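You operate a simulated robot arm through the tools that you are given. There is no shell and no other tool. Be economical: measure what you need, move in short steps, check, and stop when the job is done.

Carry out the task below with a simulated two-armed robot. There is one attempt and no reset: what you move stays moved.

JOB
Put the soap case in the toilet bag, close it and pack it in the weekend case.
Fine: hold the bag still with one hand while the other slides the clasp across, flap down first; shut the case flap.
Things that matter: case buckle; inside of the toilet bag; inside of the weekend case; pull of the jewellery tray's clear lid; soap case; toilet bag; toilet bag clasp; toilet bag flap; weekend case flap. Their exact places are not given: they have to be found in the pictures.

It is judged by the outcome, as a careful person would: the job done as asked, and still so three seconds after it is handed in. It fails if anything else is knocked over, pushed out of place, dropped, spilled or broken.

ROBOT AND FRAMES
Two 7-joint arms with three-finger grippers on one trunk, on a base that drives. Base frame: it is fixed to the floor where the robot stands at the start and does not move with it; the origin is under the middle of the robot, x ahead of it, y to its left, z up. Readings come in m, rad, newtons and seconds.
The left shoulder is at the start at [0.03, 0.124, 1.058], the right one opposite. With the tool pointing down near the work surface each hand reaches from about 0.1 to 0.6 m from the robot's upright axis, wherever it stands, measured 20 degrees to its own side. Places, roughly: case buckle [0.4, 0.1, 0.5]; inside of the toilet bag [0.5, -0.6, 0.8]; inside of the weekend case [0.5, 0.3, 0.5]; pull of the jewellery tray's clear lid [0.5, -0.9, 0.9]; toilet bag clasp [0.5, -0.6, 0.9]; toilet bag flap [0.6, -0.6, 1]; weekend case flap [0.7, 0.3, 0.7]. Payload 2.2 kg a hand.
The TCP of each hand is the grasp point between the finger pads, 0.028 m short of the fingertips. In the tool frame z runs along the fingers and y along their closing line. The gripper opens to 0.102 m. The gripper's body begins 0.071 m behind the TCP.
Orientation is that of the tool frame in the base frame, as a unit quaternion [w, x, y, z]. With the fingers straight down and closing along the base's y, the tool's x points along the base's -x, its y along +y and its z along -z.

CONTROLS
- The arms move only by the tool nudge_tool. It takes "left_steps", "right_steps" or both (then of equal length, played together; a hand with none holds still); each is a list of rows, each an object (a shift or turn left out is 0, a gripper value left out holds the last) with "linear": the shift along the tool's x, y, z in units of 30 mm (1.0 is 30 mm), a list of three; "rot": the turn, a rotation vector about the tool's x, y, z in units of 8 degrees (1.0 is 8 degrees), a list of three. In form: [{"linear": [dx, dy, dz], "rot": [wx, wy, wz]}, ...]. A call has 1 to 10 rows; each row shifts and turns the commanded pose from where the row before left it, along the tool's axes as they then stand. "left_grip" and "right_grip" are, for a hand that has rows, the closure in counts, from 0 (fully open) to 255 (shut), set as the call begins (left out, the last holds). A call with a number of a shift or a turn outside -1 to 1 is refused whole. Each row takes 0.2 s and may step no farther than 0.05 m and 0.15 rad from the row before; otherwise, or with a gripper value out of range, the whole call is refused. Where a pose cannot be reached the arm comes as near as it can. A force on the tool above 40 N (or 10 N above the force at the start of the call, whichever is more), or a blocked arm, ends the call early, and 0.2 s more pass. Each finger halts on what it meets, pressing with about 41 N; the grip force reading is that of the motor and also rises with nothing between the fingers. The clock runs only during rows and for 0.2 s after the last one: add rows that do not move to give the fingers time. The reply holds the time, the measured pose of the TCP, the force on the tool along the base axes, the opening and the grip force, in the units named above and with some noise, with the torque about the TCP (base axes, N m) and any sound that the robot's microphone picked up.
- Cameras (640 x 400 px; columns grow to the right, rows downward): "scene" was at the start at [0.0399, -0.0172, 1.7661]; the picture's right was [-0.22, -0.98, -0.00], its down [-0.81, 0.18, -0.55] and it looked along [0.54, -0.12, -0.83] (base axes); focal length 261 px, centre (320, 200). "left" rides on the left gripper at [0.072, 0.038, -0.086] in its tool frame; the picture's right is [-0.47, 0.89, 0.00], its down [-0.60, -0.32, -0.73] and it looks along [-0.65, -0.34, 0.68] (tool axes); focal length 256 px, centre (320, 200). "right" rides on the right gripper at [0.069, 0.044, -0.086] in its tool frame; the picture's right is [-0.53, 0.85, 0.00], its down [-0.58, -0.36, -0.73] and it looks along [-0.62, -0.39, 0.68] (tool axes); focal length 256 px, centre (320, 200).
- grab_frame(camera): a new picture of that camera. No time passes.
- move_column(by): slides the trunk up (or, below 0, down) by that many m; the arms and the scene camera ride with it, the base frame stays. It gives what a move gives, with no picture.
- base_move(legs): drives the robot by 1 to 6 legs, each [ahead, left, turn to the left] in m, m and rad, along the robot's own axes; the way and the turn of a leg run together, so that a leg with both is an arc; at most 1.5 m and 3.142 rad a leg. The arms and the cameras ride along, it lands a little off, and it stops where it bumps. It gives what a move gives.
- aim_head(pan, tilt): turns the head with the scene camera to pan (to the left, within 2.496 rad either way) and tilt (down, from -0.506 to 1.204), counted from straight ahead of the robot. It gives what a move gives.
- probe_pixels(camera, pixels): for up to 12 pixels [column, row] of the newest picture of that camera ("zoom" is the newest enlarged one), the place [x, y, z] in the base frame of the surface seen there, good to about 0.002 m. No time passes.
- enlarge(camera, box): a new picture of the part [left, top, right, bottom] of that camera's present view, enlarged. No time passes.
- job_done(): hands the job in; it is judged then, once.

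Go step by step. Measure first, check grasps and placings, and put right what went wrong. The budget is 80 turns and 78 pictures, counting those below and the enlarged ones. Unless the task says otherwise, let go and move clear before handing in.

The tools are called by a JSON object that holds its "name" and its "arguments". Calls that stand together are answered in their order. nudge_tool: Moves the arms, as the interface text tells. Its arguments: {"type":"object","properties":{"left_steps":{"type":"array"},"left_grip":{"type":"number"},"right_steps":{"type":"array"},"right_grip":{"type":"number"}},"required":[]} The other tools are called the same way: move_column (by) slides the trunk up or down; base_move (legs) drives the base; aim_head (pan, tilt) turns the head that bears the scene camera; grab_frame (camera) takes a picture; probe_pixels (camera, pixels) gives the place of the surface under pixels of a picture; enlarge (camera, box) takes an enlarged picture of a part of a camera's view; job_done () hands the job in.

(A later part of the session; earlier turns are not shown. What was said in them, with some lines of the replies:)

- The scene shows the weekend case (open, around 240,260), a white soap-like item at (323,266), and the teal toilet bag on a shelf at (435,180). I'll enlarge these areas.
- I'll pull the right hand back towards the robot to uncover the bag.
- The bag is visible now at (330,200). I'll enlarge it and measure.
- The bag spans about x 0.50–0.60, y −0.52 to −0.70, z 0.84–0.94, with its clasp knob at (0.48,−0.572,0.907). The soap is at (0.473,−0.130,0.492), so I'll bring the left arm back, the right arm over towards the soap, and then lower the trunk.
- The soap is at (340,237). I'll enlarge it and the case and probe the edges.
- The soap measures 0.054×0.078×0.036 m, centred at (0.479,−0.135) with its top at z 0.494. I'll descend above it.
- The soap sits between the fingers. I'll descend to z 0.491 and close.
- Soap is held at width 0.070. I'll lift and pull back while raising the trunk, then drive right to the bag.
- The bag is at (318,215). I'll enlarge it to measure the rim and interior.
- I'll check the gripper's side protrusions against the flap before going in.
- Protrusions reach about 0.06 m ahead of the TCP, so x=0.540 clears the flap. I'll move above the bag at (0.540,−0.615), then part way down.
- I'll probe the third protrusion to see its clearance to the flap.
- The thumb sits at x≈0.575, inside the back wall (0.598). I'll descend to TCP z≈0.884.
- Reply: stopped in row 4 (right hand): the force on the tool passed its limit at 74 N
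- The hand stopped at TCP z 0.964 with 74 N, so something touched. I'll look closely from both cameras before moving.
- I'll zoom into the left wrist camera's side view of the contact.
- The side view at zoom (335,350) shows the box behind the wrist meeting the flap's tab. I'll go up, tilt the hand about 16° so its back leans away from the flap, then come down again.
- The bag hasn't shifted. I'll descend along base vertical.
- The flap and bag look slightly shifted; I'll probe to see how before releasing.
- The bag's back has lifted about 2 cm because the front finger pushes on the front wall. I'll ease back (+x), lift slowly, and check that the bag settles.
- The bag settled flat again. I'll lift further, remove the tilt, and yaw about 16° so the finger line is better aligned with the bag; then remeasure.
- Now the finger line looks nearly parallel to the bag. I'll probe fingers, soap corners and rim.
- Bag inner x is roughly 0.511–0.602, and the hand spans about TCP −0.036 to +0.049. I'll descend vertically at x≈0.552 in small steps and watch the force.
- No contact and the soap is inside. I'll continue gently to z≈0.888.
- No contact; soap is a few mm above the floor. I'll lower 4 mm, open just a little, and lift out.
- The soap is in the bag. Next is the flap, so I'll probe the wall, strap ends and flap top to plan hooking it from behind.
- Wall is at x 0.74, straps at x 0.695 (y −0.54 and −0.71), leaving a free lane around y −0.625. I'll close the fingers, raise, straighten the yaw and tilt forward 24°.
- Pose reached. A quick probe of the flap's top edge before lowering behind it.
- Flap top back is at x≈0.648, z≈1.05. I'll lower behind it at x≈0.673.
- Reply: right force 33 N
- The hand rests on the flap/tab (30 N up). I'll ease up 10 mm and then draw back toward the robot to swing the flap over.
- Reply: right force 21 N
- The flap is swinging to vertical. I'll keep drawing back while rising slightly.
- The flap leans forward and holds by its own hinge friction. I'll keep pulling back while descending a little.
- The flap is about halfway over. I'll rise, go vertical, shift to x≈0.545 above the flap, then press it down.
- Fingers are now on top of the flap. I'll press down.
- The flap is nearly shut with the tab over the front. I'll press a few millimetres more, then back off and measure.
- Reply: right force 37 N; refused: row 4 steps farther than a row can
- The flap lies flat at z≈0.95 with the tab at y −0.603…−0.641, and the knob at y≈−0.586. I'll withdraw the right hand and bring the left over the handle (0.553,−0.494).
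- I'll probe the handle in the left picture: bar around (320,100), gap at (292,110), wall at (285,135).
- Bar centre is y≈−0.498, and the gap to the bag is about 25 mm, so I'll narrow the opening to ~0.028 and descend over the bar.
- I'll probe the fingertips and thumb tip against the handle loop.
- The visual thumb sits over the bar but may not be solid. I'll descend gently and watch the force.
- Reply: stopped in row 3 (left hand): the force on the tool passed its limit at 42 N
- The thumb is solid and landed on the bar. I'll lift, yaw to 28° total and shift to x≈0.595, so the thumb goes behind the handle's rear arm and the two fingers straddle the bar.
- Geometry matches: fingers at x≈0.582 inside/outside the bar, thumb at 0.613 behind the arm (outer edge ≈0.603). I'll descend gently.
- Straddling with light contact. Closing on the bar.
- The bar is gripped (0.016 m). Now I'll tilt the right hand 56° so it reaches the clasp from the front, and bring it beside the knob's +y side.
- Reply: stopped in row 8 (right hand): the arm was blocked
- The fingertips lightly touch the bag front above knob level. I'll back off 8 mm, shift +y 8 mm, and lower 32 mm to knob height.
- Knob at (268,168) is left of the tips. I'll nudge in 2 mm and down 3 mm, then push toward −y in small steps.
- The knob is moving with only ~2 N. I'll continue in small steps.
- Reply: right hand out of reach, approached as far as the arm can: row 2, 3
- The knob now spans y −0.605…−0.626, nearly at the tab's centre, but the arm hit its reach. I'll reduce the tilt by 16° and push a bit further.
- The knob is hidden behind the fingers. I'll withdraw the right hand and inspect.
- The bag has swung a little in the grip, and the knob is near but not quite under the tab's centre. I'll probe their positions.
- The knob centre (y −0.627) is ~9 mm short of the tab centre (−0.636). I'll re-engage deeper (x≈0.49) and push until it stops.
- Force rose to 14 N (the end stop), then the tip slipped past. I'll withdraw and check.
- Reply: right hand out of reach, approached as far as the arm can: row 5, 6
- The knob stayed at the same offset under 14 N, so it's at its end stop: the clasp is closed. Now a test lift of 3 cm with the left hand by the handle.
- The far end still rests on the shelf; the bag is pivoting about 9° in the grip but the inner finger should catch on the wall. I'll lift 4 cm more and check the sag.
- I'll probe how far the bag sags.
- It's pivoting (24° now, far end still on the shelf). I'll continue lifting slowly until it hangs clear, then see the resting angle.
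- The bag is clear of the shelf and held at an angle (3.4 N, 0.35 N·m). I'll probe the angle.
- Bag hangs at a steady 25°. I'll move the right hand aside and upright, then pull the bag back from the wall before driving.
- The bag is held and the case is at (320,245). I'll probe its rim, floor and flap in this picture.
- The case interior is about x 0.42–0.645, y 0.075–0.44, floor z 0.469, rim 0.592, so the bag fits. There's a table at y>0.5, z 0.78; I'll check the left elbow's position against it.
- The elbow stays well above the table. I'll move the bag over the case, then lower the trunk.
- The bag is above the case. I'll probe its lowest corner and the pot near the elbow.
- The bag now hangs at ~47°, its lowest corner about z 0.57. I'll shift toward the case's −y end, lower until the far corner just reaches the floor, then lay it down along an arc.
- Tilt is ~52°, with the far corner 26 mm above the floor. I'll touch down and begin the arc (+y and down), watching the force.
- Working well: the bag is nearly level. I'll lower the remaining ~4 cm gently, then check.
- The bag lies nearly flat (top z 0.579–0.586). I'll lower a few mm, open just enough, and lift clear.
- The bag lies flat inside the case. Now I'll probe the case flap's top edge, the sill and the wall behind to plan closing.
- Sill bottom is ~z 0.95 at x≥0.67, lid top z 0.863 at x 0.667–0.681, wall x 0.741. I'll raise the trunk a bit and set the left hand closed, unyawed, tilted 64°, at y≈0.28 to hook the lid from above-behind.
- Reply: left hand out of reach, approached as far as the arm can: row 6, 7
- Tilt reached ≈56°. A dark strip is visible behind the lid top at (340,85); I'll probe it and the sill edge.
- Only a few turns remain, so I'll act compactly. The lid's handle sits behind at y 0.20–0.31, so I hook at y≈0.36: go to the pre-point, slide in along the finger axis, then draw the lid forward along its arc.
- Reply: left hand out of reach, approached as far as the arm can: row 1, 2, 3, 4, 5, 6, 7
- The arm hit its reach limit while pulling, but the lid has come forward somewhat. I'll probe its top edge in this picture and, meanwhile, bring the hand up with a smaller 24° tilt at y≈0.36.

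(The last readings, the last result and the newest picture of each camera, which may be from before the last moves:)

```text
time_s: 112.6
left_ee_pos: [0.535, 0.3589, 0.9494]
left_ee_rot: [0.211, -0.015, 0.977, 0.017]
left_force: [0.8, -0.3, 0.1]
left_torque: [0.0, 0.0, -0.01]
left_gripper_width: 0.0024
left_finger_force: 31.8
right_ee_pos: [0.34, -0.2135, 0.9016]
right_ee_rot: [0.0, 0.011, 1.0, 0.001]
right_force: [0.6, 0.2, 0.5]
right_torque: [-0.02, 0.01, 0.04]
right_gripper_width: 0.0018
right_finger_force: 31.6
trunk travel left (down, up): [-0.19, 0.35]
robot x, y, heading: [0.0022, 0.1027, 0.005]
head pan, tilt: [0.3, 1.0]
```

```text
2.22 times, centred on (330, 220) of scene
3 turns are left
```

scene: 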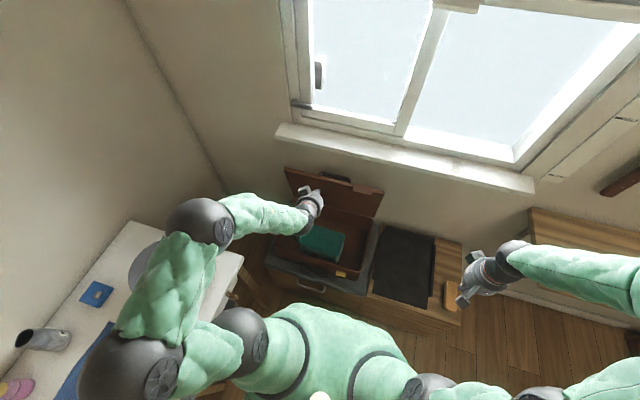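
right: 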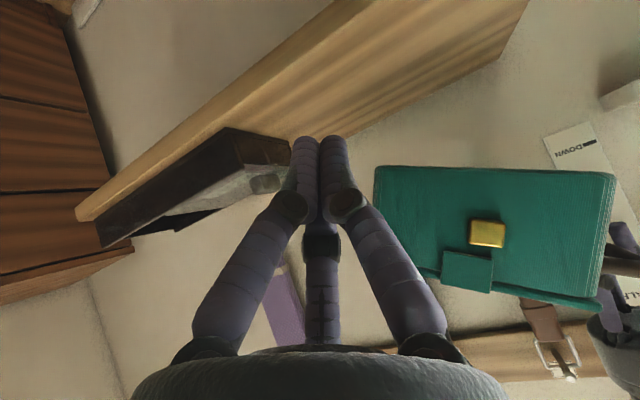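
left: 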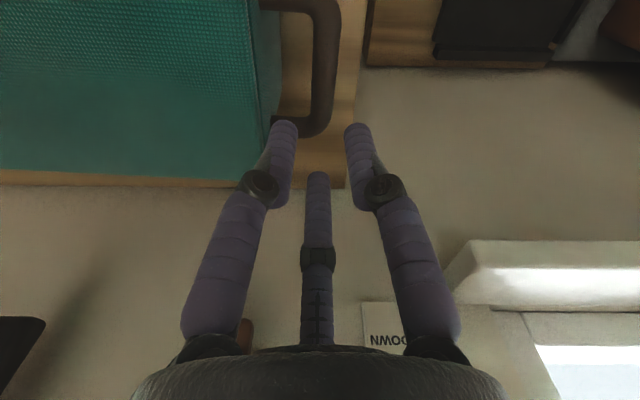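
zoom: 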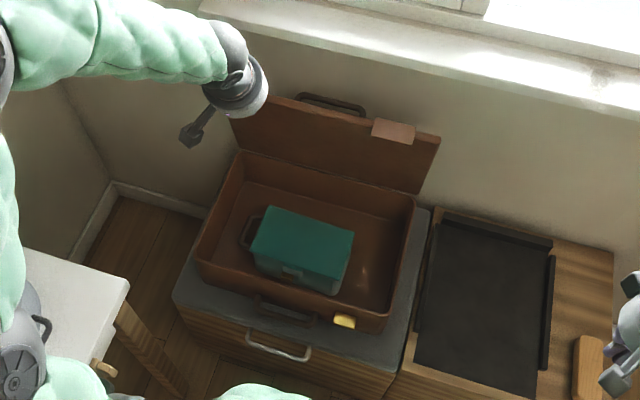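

The lid stands ~10° forward at x 0.62, holding by friction. I'll hook with 40° tilt behind it at y≈0.36, pull it over along its arc, then untilt and press it down, all in one sequence.

{"name": "nudge_tool", "arguments": {"left_steps": [{"rot": [0, -1, 0]}, {"rot": [0, -1, 0]}, {"linear": [-0.65, 0, 0.37]}, {"linear": [-0.65, 0, 0.37]}, {"linear": [0, 0, 1]}, {"linear": [0, 0, 1]}, {"linear": [0, 0, 1]}, {"linear": [0, 0, 1]}, {"linear": [0, 0, 1]}, {}]}}

{"name": "nudge_tool", "arguments": {"left_steps": [{"linear": [0.87, 0, -0.52]}, {"linear": [0.87, 0, -0.52]}, {"linear": [0.87, 0, -0.52]}, {"linear": [0.97, 0, -0.25]}, {"linear": [0.97, 0, -0.25]}, {"linear": [0.97, 0, -0.25]}, {"rot": [0, 1, 0]}, {"rot": [0, 1, 0]}, {"rot": [0, 1, 0]}, {}]}}

{"name": "nudge_tool", "arguments": {"left_steps": [{"linear": [0.6, 0, 0.69]}, {"linear": [0.6, 0, 0.69]}, {"linear": [0.6, 0, 0.69]}, {"linear": [0.41, 0, 0.63]}, {"linear": [0.41, 0, 0.63]}, {"linear": [0.41, 0, 0.63]}, {}]}}

{"name": "enlarge", "arguments": {"camera": "scene", "box": [240, 130, 420, 310]}}

{"name": "probe_pixels", "arguments": {"camera": "zoom", "pixels": [[400, 200], [410, 300], [340, 200], [380, 250], [420, 130], [350, 300], [300, 250], [395, 320]]}}

```text
time_s: 114.8
left_ee_pos: [0.6764, 0.3688, 0.8455]
left_ee_rot: [0.346, -0.013, 0.938, 0.019]
left_force: [2.0, 0.1, 2.5]
left_torque: [-0.07, 0.23, -0.05]
left_gripper_width: 0.0024
left_finger_force: 31.4
right_ee_pos: [0.3411, -0.2138, 0.9014]
right_ee_rot: [0.001, 0.012, 1.0, 0.002]
right_force: [-0.2, -1.0, -0.2]
right_torque: [0.0, -0.02, -0.03]
right_gripper_width: 0.0022
right_finger_force: 31.1
trunk travel left (down, up): [-0.19, 0.35]
robot x, y, heading: [-0.003, 0.0989, 0.005]
head pan, tilt: [0.3, 1.0]
```

```text
time_s: 117.0
left_ee_pos: [0.5028, 0.3631, 0.7905]
left_ee_rot: [0.14, -0.016, 0.99, 0.017]
left_force: [-0.4, -0.2, -0.1]
left_torque: [0.0, 0.0, -0.03]
left_gripper_width: 0.002
left_finger_force: 31.8
right_ee_pos: [0.3409, -0.2131, 0.9016]
right_ee_rot: [0.001, 0.011, 1.0, 0.001]
right_force: [-0.4, -0.3, -0.3]
right_torque: [0.02, -0.02, 0.0]
right_gripper_width: 0.0021
right_finger_force: 30.9
trunk travel left (down, up): [-0.19, 0.35]
robot x, y, heading: [-0.0005, 0.1011, -0.001]
head pan, tilt: [0.3, 1.0]
```

```text
time_s: 118.6
left_ee_pos: [0.4495, 0.3636, 0.6493]
left_ee_rot: [0.141, -0.016, 0.99, 0.016]
left_force: [0.9, -0.5, 0.2]
left_torque: [0.0, 0.0, 0.03]
left_gripper_width: 0.002
left_finger_force: 31.8
right_ee_pos: [0.3402, -0.2134, 0.9016]
right_ee_rot: [0.0, 0.012, 1.0, 0.002]
right_force: [0.5, 0.6, -0.2]
right_torque: [0.0, 0.02, -0.01]
right_gripper_width: 0.002
right_finger_force: 31.6
trunk travel left (down, up): [-0.19, 0.35]
robot x, y, heading: [-0.0001, 0.101, 0.001]
head pan, tilt: [0.3, 1.0]
```

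```text
2.22 times, centred on (330, 220) of scene
```

zoom: 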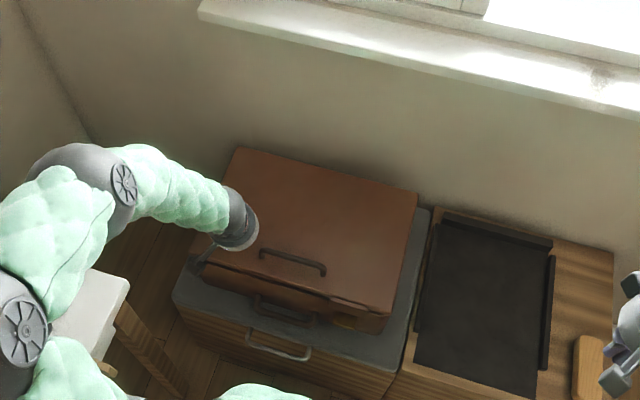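

```text
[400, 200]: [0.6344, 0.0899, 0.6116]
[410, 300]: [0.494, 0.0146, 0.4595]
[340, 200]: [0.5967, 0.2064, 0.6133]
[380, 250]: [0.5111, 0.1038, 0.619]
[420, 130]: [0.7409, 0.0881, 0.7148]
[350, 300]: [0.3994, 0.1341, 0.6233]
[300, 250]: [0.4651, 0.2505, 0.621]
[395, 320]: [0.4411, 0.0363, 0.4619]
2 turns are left
```

The lid is almost shut (front z 0.623, ~1 cm proud). I'll press it down the last centimetre, then lift clear.

{"name": "nudge_tool", "arguments": {"left_steps": [{"linear": [0.08, 0, 0.25]}, {"linear": [0.06, 0, 0.2]}, {"linear": [0.05, 0, 0.16]}, {"linear": [0.03, 0, 0.1]}, {}]}}

{"name": "nudge_tool", "arguments": {"left_steps": [{"linear": [0.03, 0, 0.1]}, {"linear": [0.03, 0, 0.1]}, {}]}}

{"name": "nudge_tool", "arguments": {"left_steps": [{"linear": [-0.14, 0, -0.5]}, {"linear": [-0.27, 0, -0.96]}, {"linear": [-0.27, 0, -0.96]}, {"linear": [-0.27, 0, -0.96]}, {"linear": [-0.27, 0, -0.96]}, {"linear": [-0.27, 0, -0.96]}, {}]}}

{"name": "enlarge", "arguments": {"camera": "scene", "box": [240, 130, 420, 310]}}

{"name": "probe_pixels", "arguments": {"camera": "zoom", "pixels": [[400, 200], [380, 255], [350, 302], [300, 255], [360, 320]]}}

```text
time_s: 119.5
left_ee_pos: [0.4518, 0.3649, 0.6354]
left_ee_rot: [0.147, -0.016, 0.989, 0.017]
left_force: [-11.8, -5.0, 34.2]
left_torque: [-0.26, 0.56, -0.05]
left_gripper_width: 0.0025
left_finger_force: 31.4
right_ee_pos: [0.339, -0.2142, 0.902]
right_ee_rot: [0.001, 0.011, 1.0, 0.002]
right_force: [0.6, 0.4, 1.0]
right_torque: [0.0, 0.04, 0.01]
right_gripper_width: 0.002
right_finger_force: 31.7
trunk travel left (down, up): [-0.19, 0.35]
robot x, y, heading: [0.002, 0.104, 0.003]
head pan, tilt: [0.3, 1.0]
stopped in row 4 (left hand): the force on the tool passed its limit at 49 N (the readings are from after the stop); the commanded pose is now the measured one
```

```text
time_s: 119.8
left_ee_pos: [0.4531, 0.3659, 0.6355]
left_ee_rot: [0.148, -0.016, 0.989, 0.016]
left_force: [-11.4, -4.4, 34.1]
left_torque: [-0.24, 0.53, -0.02]
left_gripper_width: 0.0022
left_finger_force: 31.4
right_ee_pos: [0.3395, -0.2144, 0.902]
right_ee_rot: [0.001, 0.01, 1.0, 0.002]
right_force: [0.2, 0.1, 0.9]
right_torque: [-0.05, -0.01, 0.03]
right_gripper_width: 0.0022
right_finger_force: 32.3
trunk travel left (down, up): [-0.19, 0.35]
robot x, y, heading: [-0.0034, 0.1051, 0.003]
head pan, tilt: [0.3, 1.0]
stopped in row 1 (left hand): the force on the tool passed its limit at 51 N (the readings are from after the stop); the commanded pose is now the measured one
```

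```text
time_s: 121.4
left_ee_pos: [0.4506, 0.3605, 0.7965]
left_ee_rot: [0.146, -0.017, 0.989, 0.016]
left_force: [-0.5, 0.2, 0.3]
left_torque: [-0.04, 0.02, 0.01]
left_gripper_width: 0.0019
left_finger_force: 31.4
right_ee_pos: [0.3415, -0.2135, 0.9014]
right_ee_rot: [0.0, 0.011, 1.0, 0.001]
right_force: [0.4, 0.0, -0.2]
right_torque: [0.03, -0.03, -0.02]
right_gripper_width: 0.0022
right_finger_force: 31.9
trunk travel left (down, up): [-0.19, 0.35]
robot x, y, heading: [-0.0045, 0.1016, -0.0]
head pan, tilt: [0.3, 1.0]
```

```text
2.22 times, centred on (330, 220) of scene
```

zoom: 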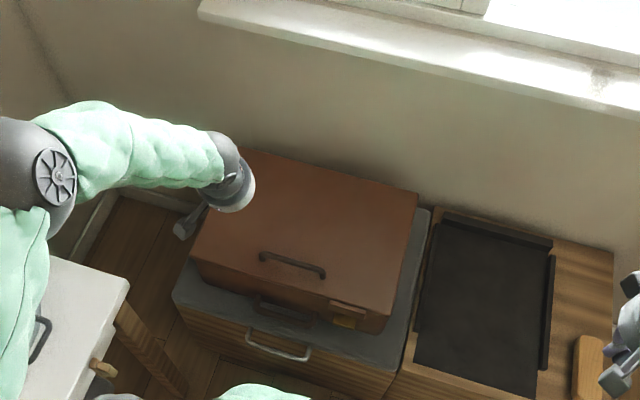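

```text
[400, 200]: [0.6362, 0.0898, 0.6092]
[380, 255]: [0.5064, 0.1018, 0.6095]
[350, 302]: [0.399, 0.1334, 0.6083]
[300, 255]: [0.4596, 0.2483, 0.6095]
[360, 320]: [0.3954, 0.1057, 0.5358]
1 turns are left
```

The lid now lies flat at z 0.609 front and back with its tab over the buckle, and both hands are clear, so I'm handing in.

{"name": "job_done", "arguments": {}}

```text
The job is handed in.
```

I put the soap case in the toilet bag, shut the flap and slid the clasp to its stop. The bag is in the weekend case with the case lid down flat. I didn't fasten the case buckle, because the job only asked for the flap to be shut.

The toilet bag tipped and slid about a centimetre when the soap first went in, and it swung slightly in the grip while I slid the clasp. Nothing else appeared to move or fall in the pictures I took.
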